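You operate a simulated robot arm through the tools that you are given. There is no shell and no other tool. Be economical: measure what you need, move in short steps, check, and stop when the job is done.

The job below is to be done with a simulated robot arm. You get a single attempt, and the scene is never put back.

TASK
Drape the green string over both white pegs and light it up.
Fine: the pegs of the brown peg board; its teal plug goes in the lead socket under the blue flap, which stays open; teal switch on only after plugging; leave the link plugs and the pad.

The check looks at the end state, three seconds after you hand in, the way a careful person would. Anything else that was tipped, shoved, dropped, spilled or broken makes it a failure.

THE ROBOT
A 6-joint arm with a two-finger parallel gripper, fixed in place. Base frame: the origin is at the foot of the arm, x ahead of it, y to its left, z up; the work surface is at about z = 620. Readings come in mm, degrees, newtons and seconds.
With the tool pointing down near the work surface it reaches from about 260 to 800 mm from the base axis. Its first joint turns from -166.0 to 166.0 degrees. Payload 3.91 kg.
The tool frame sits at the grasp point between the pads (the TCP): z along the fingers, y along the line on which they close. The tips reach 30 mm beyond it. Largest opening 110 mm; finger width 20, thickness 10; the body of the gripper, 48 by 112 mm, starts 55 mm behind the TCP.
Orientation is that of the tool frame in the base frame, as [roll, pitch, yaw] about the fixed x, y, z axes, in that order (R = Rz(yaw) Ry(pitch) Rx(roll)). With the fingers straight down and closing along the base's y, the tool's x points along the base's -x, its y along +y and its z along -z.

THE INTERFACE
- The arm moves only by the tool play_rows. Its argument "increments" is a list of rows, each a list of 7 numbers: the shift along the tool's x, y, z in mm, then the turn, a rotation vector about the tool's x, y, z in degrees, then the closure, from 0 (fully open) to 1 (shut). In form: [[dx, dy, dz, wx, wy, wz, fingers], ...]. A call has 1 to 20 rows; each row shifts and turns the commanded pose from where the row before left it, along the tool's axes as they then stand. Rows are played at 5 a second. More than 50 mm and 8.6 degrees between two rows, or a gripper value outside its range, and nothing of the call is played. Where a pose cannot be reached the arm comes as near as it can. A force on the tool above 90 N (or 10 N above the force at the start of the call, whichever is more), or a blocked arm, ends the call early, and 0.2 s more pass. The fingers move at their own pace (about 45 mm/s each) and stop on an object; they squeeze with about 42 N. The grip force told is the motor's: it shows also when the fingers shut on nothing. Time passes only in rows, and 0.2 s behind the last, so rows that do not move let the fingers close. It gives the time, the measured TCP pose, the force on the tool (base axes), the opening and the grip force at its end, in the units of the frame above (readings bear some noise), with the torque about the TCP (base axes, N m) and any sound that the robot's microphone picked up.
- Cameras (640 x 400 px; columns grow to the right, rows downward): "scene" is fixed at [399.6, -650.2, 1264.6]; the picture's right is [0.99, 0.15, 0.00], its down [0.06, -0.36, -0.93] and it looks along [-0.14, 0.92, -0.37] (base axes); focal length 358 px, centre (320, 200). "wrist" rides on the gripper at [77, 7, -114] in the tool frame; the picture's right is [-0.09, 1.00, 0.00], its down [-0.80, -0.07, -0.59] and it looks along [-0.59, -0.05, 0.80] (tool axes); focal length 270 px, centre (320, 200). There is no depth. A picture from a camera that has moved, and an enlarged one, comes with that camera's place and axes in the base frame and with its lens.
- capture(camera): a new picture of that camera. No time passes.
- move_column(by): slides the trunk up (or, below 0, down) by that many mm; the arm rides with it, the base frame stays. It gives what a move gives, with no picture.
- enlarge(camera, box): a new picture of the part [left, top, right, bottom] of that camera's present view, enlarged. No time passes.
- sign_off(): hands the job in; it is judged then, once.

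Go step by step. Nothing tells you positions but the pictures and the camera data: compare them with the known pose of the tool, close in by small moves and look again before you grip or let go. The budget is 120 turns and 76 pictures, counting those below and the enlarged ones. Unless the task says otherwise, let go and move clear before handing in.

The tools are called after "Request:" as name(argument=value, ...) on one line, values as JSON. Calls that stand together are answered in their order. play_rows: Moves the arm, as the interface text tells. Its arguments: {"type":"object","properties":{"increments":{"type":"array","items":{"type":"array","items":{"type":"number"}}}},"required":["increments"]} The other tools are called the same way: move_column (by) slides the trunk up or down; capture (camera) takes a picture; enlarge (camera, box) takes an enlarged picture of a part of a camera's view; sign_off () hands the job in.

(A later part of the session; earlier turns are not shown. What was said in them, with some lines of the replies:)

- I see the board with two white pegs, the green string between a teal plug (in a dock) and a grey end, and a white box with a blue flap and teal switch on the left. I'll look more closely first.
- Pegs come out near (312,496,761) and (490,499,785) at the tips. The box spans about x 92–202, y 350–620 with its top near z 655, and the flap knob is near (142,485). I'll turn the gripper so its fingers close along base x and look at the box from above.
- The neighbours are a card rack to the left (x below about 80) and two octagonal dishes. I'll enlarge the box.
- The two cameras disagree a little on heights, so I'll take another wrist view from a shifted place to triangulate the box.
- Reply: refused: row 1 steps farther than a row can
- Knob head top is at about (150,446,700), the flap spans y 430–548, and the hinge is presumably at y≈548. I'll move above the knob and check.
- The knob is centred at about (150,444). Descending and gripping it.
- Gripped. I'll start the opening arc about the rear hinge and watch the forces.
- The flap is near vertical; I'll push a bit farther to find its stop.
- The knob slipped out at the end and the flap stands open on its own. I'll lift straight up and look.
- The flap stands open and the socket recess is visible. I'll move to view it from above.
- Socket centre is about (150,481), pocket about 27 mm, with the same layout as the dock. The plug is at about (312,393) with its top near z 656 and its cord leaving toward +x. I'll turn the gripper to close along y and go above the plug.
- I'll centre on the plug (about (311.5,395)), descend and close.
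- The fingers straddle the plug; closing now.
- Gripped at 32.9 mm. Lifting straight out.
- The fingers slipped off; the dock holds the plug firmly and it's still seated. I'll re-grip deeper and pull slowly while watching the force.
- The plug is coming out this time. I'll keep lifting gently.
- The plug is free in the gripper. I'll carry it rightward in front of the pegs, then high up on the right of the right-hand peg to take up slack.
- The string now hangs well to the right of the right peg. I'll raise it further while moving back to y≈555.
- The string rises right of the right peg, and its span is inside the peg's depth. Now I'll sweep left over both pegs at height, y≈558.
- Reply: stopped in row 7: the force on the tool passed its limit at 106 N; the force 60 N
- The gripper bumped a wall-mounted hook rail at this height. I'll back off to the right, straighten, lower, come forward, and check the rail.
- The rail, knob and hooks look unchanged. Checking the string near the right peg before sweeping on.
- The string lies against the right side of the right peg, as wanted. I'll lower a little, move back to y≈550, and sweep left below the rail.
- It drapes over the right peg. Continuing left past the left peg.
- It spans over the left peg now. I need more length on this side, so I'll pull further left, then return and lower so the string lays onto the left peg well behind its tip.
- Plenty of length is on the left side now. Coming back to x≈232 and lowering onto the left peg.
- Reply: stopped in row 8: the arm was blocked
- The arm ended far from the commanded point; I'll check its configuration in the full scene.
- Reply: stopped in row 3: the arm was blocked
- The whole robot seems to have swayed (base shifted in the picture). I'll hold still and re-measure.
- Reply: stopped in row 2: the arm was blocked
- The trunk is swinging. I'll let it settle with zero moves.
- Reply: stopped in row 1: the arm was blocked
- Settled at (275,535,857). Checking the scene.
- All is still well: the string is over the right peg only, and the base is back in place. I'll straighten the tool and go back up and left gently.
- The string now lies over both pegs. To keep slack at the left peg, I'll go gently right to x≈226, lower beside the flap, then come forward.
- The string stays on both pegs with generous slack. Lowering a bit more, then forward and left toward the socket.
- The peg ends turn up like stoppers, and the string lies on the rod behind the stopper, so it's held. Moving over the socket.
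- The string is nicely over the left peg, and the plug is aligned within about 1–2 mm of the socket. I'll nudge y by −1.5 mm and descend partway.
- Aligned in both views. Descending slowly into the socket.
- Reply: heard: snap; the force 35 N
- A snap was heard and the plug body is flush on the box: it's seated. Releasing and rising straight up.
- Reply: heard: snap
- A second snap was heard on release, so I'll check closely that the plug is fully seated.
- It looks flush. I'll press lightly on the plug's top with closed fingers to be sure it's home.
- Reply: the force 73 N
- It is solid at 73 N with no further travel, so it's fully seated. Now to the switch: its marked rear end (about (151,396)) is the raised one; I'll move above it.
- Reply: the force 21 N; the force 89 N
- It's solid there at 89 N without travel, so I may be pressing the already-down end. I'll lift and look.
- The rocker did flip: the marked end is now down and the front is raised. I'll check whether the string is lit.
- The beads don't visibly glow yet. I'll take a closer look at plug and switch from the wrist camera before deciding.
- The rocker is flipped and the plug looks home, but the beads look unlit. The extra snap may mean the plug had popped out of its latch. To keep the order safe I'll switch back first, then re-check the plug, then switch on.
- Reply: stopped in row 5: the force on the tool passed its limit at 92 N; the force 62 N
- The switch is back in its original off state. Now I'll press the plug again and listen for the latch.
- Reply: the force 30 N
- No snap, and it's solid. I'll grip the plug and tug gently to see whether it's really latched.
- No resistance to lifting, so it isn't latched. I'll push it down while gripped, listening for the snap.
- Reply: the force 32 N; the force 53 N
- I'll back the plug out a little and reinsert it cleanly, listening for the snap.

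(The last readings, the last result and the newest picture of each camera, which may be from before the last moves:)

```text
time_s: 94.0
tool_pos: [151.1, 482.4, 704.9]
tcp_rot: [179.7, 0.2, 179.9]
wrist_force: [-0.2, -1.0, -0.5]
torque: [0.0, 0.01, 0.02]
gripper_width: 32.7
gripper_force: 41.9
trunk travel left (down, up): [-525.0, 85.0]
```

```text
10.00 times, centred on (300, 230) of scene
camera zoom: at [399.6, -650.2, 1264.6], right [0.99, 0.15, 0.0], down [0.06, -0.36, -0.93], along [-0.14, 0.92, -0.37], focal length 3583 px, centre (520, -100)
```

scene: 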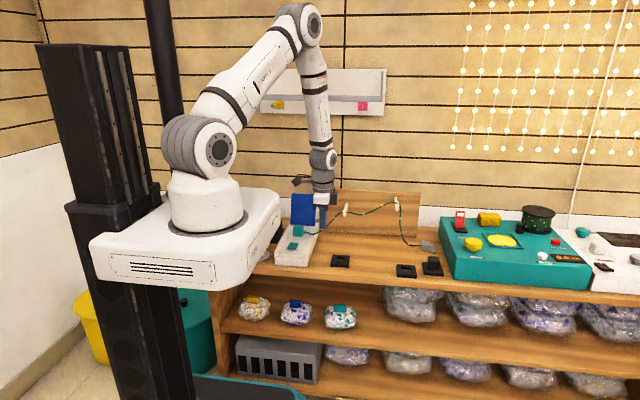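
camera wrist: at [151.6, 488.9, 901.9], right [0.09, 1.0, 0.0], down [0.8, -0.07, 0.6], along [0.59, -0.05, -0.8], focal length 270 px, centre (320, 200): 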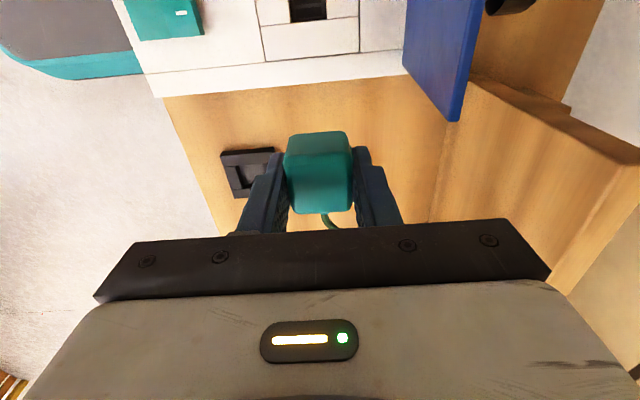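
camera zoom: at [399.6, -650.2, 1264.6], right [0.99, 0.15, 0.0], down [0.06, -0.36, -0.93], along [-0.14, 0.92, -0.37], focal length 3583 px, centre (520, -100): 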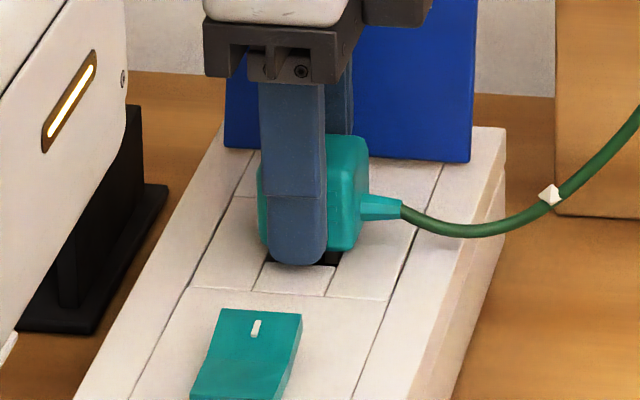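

Request:
play_rows(increments=[[0, 0, 1.5, 0, 0, 0, 1], [0, 0, 1.5, 0, 0, 0, 1], [0, 0, 1.5, 0, 0, 0, 1], [0, 0, 1.5, 0, 0, 0, 1], [0, 0, 1.5, 0, 0, 0, 1]])

```text
time_s: 95.2
tool_pos: [152.0, 480.4, 700.3]
tcp_rot: [179.4, 0.3, 179.9]
wrist_force: [0.4, 0.0, 27.4]
torque: [-0.59, 0.15, 0.01]
gripper_width: 32.9
gripper_force: 42.0
trunk travel left (down, up): [-525.0, 85.0]
```

Request:
play_rows(increments=[[0, 0, 1.5, 0, 0, 0, 1], [0, 0, 1.5, 0, 0, 0, 1], [0, 0, 0, 0, 0, 0, 1]])

```text
time_s: 96.0
tool_pos: [150.9, 482.1, 699.3]
tcp_rot: [179.1, 0.5, 179.9]
wrist_force: [1.2, -2.0, 74.1]
torque: [-1.62, 0.46, 0.11]
gripper_width: 33.0
gripper_force: 42.1
trunk travel left (down, up): [-525.0, 85.0]
```

The fingertips are touching the box surface, which limits the seating. I'll re-grip 4 mm higher, pull the plug fully out, and reinsert from clear.

Request:
play_rows(increments=[[0, 0, -2, 0, 0, 0, 1], [0, 0, 0, 0.4, -0.3, 0, 0.6], [0, 0, 0, 0.4, -0.2, 0, 0.6], [0, 0, -5, 0, 0, 0, 0.6], [0, 0, 0, 0, 0, 0, 0.6], [0, 0, 0, 0, 0, 0, 1], [0, 0, 0, 0, 0, 0, 1], [0, 0, 0, 0, 0, 0, 1], [0, 0, 0, 0, 0, 0, 1]])

Request:
play_rows(increments=[[0, 0, -2, 0, 0, 0, 1], [0, 0, -2, 0, 0, 0, 1], [0, 0, -3, 0, 0, 0, 1], [0, 0, -4, 0, 0, 0, 1], [0, 0, -5, 0, 0, 0, 1], [0, 0, -6, 0, 0, 0, 1], [0, 0, 0, 0, 0, 0, 1]])

Request:
enlarge(camera="scene", box=[280, 205, 330, 245])

```text
time_s: 98.0
tool_pos: [150.4, 479.9, 701.1]
tcp_rot: [-179.4, 0.6, -179.9]
wrist_force: [-1.3, 0.3, 0.0]
torque: [0.01, 0.08, 0.0]
gripper_width: 32.8
gripper_force: 41.8
trunk travel left (down, up): [-525.0, 85.0]
```

```text
time_s: 99.6
tool_pos: [150.6, 482.1, 723.5]
tcp_rot: [-179.6, 0.7, 180.0]
wrist_force: [0.2, 0.2, 0.2]
torque: [-0.01, 0.02, 0.0]
gripper_width: 32.8
gripper_force: 42.2
trunk travel left (down, up): [-525.0, 85.0]
```

```text
10.00 times, centred on (305, 225) of scene
camera zoom: at [399.6, -650.2, 1264.6], right [0.99, 0.15, 0.0], down [0.06, -0.36, -0.93], along [-0.14, 0.92, -0.37], focal length 3583 px, centre (470, -50)
```

zoom: 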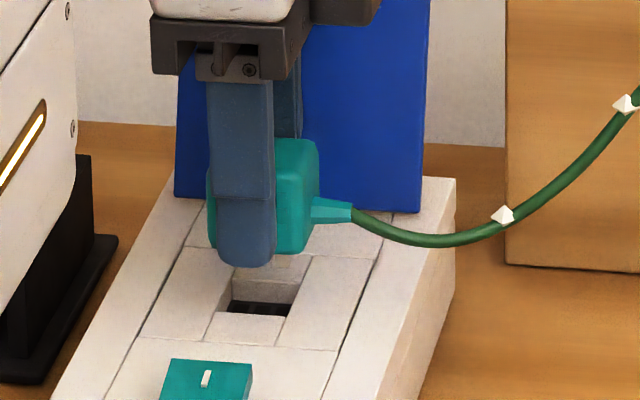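

The plug is clear and aligned over the socket. Straightening the small tilt and reinserting.

Request:
play_rows(increments=[[0, 0, 2, -0.5, 0.6, 0, 1], [0, 0, 3, 0, 0, 0, 1], [0, 0, 3, 0, 0, 0, 1], [0, 0, 3, 0, 0, 0, 1], [0, 0, 3, 0, 0, 0, 1], [0, 0, 2, 0, 0, 0, 1], [0, 0, 2, 0, 0, 0, 1], [0, 0, 2, 0, 0, 0, 1], [0, 0, 1.5, 0, 0, 0, 1]])

```text
time_s: 101.6
tool_pos: [151.2, 482.5, 702.3]
tcp_rot: [179.9, 0.1, 179.8]
wrist_force: [-0.3, -0.4, 0.1]
torque: [0.0, 0.0, 0.02]
gripper_width: 32.9
gripper_force: 42.2
trunk travel left (down, up): [-525.0, 85.0]
```

Request:
play_rows(increments=[[0, 0, 1, 0, 0, 0, 1], [0, 0, 1, 0, 0, 0, 1], [0, 0, 1, 0, 0, 0, 1], [0, 0, 0, 0, 0, 0, 1]])

```text
time_s: 102.6
tool_pos: [150.8, 481.8, 701.2]
tcp_rot: [179.8, 0.1, 179.8]
wrist_force: [-0.1, -2.2, 13.1]
torque: [-0.16, -0.22, 0.01]
gripper_width: 33.0
gripper_force: 41.8
trunk travel left (down, up): [-525.0, 85.0]
```

Request:
play_rows(increments=[[0, 0, 1, 0, 0, 0, 1], [0, 0, 1, 0, 0, 0, 1], [0, 0, 0, 0, 0, 0, 1]])

Request:
play_rows(increments=[[0, 0, 1, 0, 0, 0, 1], [0, 0, 1, 0, 0, 0, 1], [0, 0, 0, 0, 0, 0, 1]])

```text
time_s: 103.4
tool_pos: [151.4, 482.0, 700.7]
tcp_rot: [179.6, 0.1, 179.9]
wrist_force: [9.2, -3.2, 48.2]
torque: [-0.98, -0.32, 0.2]
gripper_width: 33.0
gripper_force: 42.1
trunk travel left (down, up): [-525.0, 85.0]
```

```text
time_s: 104.2
tool_pos: [151.1, 481.6, 700.2]
tcp_rot: [179.4, 0.2, 180.0]
wrist_force: [18.5, -6.4, 79.0]
torque: [-1.86, -0.42, 0.41]
gripper_width: 33.2
gripper_force: 41.7
trunk travel left (down, up): [-525.0, 85.0]
```

Request:
play_rows(increments=[[0, 0, -1, 0, 0, 0, 1], [0, 0, 0, 0, 0, 0, 0.5], [0, 0, 0, 0, 0, 0, 0.5], [0, 0, 0, 0, 0, 0, 0.5]])

```text
time_s: 105.2
tool_pos: [150.4, 486.1, 700.7]
tcp_rot: [179.0, 0.2, -179.9]
wrist_force: [10.1, 23.9, 58.4]
torque: [-0.86, 0.02, 0.23]
gripper_width: 43.0
gripper_force: 0.1
trunk travel left (down, up): [-525.0, 85.0]
```

The fingertips, not the plug, were bearing on the box. I'll lift clear and press the plug from the top.

Request:
play_rows(increments=[[0, 0, -6, 0.5, 0, 0, 0.5], [0, 0, -3, 0.4, 0, 0, 0.5], [0, 0, -10, 0, 0, 0, 0.5], [0, 0, -20, 0, 0, 0, 0.5], [0, 0, -20, 0, 0, 0, 0.5], [0, 0, 0, 0, 0, 0, 0.5]])

```text
time_s: 106.6
tool_pos: [149.2, 481.5, 755.8]
tcp_rot: [-179.1, 0.1, -179.9]
wrist_force: [0.4, -1.3, -0.7]
torque: [0.0, -0.01, 0.01]
gripper_width: 54.8
gripper_force: 0.1
trunk travel left (down, up): [-525.0, 85.0]
```

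Request:
play_rows(increments=[[0, 0, 0, -0.9, 0, 0, 1], [0, 0, 0, 0, 0, 0, 1], [0, 0, 0, 0, 0, 0, 1], [0, 0, 10, 0, 0, 0, 1], [0, 0, 5, 0, 0, 0, 1], [0, 0, 3, 0, 0, 0, 1], [0, 0, 2, 0, 0, 0, 1], [0, 0, 0, 0, 0, 0, 1]])

Request:
play_rows(increments=[[0, 0, 1, 0, 0, 0, 1], [0, 0, 1, 0, 0, 0, 1], [0, 0, 1, 0, 0, 0, 1], [0, 0, 0, 0, 0, 0, 1]])

```text
time_s: 108.4
tool_pos: [151.3, 481.9, 734.3]
tcp_rot: [179.8, 0.1, 179.9]
wrist_force: [0.4, 0.0, -0.3]
torque: [-0.02, 0.01, 0.02]
gripper_width: 0.1
gripper_force: 37.8
trunk travel left (down, up): [-525.0, 85.0]
```

```text
time_s: 109.4
tool_pos: [151.2, 481.1, 734.0]
tcp_rot: [179.7, 0.2, 179.9]
wrist_force: [4.8, -4.7, 32.4]
torque: [-0.15, -0.16, -0.02]
gripper_width: 0.3
gripper_force: 37.7
trunk travel left (down, up): [-525.0, 85.0]
```

Request:
play_rows(increments=[[0, 0, 1, 0, 0, 0, 1], [0, 0, 1, 0, 0, 0, 1], [0, 0, 0.7, 0, 0, 0, 1], [0, 0, 0, 0, 0, 0, 1]])

```text
time_s: 110.4
tool_pos: [149.4, 482.0, 733.2]
tcp_rot: [179.4, 0.1, 180.0]
wrist_force: [8.5, -6.4, 65.5]
torque: [-0.17, -0.24, -0.01]
gripper_width: 0.0
gripper_force: 37.7
trunk travel left (down, up): [-525.0, 85.0]
```

It's solid, but a sideways reaction (+x, −y) hints at slight misalignment. I'll wiggle gently under light pressure and listen.

Request:
play_rows(increments=[[0, 0, -1, 0, 0, 0, 1], [-1.5, 0, 0, 0, 0, 0, 1], [-1, -1, 0, 0, 0, 0, 1], [0, -1, 0, 0, 0, 0, 1], [0, 0, 1, 0, 0, 0, 1], [0, 0, 0, 0, 0, 0, 1]])

Request:
play_rows(increments=[[2, 1, 0, 0, 0, 0, 1], [2, 1, 0, 0, 0, 0, 1], [0, 2, 0, 0, 0, 0, 1], [-1.5, 0, 0, 0, 0, 0, 1], [0, -2, 0, 0, 0, 0, 1], [0, 0, 0, 0, 0, 0, 1]])

```text
time_s: 111.8
tool_pos: [150.8, 478.8, 732.8]
tcp_rot: [179.4, 0.4, -180.0]
wrist_force: [-32.4, 1.4, 68.2]
torque: [-0.03, 1.15, 0.04]
gripper_width: 0.3
gripper_force: 38.1
trunk travel left (down, up): [-525.0, 85.0]
heard: snap
```

```text
time_s: 113.2
tool_pos: [150.9, 481.0, 733.3]
tcp_rot: [179.6, 0.2, 179.8]
wrist_force: [14.1, -16.6, 67.1]
torque: [-0.47, -0.36, -0.12]
gripper_width: 0.1
gripper_force: 37.2
trunk travel left (down, up): [-525.0, 85.0]
```

A snap was heard while shifting +x: by count it is now latched. I'll lift off gently and listen.

Request:
play_rows(increments=[[0, 0, -1, 0, 0, 0, 1], [0, 0, -1, 0, 0, 0, 1], [0, 0, -1, 0, 0, 0, 1], [0, 0, -1, 0, 0, 0, 1], [0, 0, -2, 0, 0, 0, 1], [0, 0, -4, 0, 0, 0, 1], [0, 0, -10, 0, 0, 0, 1], [0, 0, -20, 0, 0, 0, 1], [0, 0, 0, 0, 0, 0, 1]])

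```text
time_s: 115.2
tool_pos: [150.6, 482.8, 769.6]
tcp_rot: [179.9, 0.1, 179.9]
wrist_force: [-0.3, 0.3, 0.0]
torque: [0.03, 0.0, -0.01]
gripper_width: 0.2
gripper_force: 37.3
trunk travel left (down, up): [-525.0, 85.0]
```

No further snap, so it stayed latched. Now switching on: press the marked rear end.

Request:
play_rows(increments=[[0, -10, -5, 0, 0, 0, 1], [0, -20, 0, 0, 0, 0, 1], [0, -20, 0, 0, 0, 0, 1], [0, -20, 0, 0, 0, 0, 1], [0, -12, 0, 0, 0, 0, 1], [0, 0, 15, 0, 0, 0, 1], [0, 0, 20, 0, 0, 0, 1], [0, 0, 15, 0, 0, 0, 1], [0, 0, 6, 0, 0, 0, 1], [0, 0, 4, 0, 0, 0, 1], [0, 0, 3, 0, 0, 0, 1], [0, 0, 2, 0, 0, 0, 1], [0, 0, 2, 0, 0, 0, 1], [0, 0, 0, 0, 0, 0, 1]])

```text
time_s: 118.2
tool_pos: [150.0, 401.3, 707.4]
tcp_rot: [-180.0, 0.2, -180.0]
wrist_force: [-0.7, -0.3, 1.0]
torque: [-0.02, 0.0, 0.02]
gripper_width: 0.0
gripper_force: 37.3
trunk travel left (down, up): [-525.0, 85.0]
```

Request:
play_rows(increments=[[0, 0, 1, 0, 0, 0, 1], [0, 0, 1, 0, 0, 0, 1], [0, 0, 1, 0, 0, 0, 1], [0, 0, 0, 0, 0, 0, 1]])

Request:
play_rows(increments=[[0, 0, 1, 0, 0, 0, 1], [0, 0, 1, 0, 0, 0, 1], [0, 0, 0, 0, 0, 0, 1]])

```text
time_s: 119.2
tool_pos: [149.8, 401.9, 706.2]
tcp_rot: [179.5, 0.2, 180.0]
wrist_force: [-4.1, 1.1, 50.7]
torque: [-0.46, 0.17, 0.0]
gripper_width: 0.1
gripper_force: 37.8
trunk travel left (down, up): [-525.0, 85.0]
```

```text
time_s: 120.0
tool_pos: [149.7, 400.9, 705.8]
tcp_rot: [179.4, 0.3, 179.9]
wrist_force: [3.0, -3.2, 89.8]
torque: [-0.84, 0.07, 0.02]
gripper_width: 0.2
gripper_force: 37.5
trunk travel left (down, up): [-525.0, 85.0]
```

Pressed to the stop. Moving up and clear, then looking.

Request:
play_rows(increments=[[0, 0, -6, 0, 0, 0, 1], [0, 0, -15, 0, 0, 0, 1], [0, 0, -25, 0, 0, 0, 1], [0, 0, -30, 0, 0, 0, 1], [0, 0, -35, 0, 0, 0, 1], [0, 0, -35, 0, 0, 0, 1], [0, 0, -30, 0, 0, 0, 1], [0, 0, -20, 0, 0, 0, 1], [0, 0, 0, 0, 0, 0, 1], [0, 0, 0, 0, 0, 0, 1]])

Request:
enlarge(camera="scene", box=[270, 185, 450, 275])

```text
time_s: 122.2
tool_pos: [151.5, 401.5, 897.5]
tcp_rot: [179.9, 0.0, 179.8]
wrist_force: [0.4, -0.5, 0.1]
torque: [0.01, 0.01, 0.0]
gripper_width: 0.0
gripper_force: 37.1
trunk travel left (down, up): [-525.0, 85.0]
```

```text
3.56 times, centred on (360, 230) of scene
camera zoom: at [399.6, -650.2, 1264.6], right [0.99, 0.15, 0.0], down [0.06, -0.36, -0.93], along [-0.14, 0.92, -0.37], focal length 1274 px, centre (178, 93)
```

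zoom: 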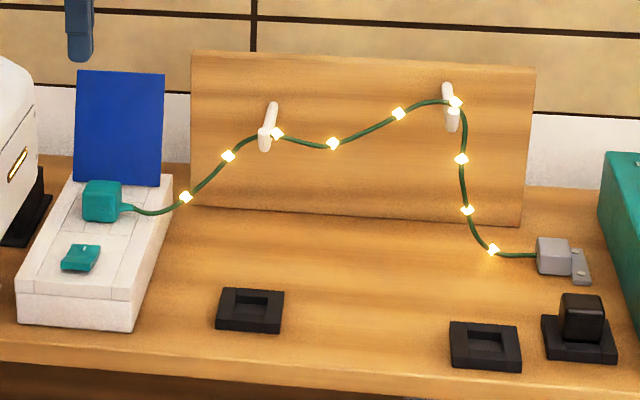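

The string is lit, draped over both pegs, the flap is open, and the arm is clear. Handing in.

Request:
sign_off()

```text
The job is handed in.
```

The job is handed in: in the last picture the green string is lit and hangs over both white pegs, with the teal plug in the lead socket, the blue flap open and the switch on.

- **Plug:** it came unlatched from the lead socket the first time, and the string stayed dark when I first switched on. I switched back off, reseated the plug until it snapped in, then switched on again.
- **Bump:** on the way over the pegs the gripper hit the wall-mounted hook rail once, at about 106 N. The rail and hooks looked unmoved in a picture straight after.
- **Sway:** the whole robot swung once while I was carrying the plug, then settled. Nothing looked disturbed afterwards.
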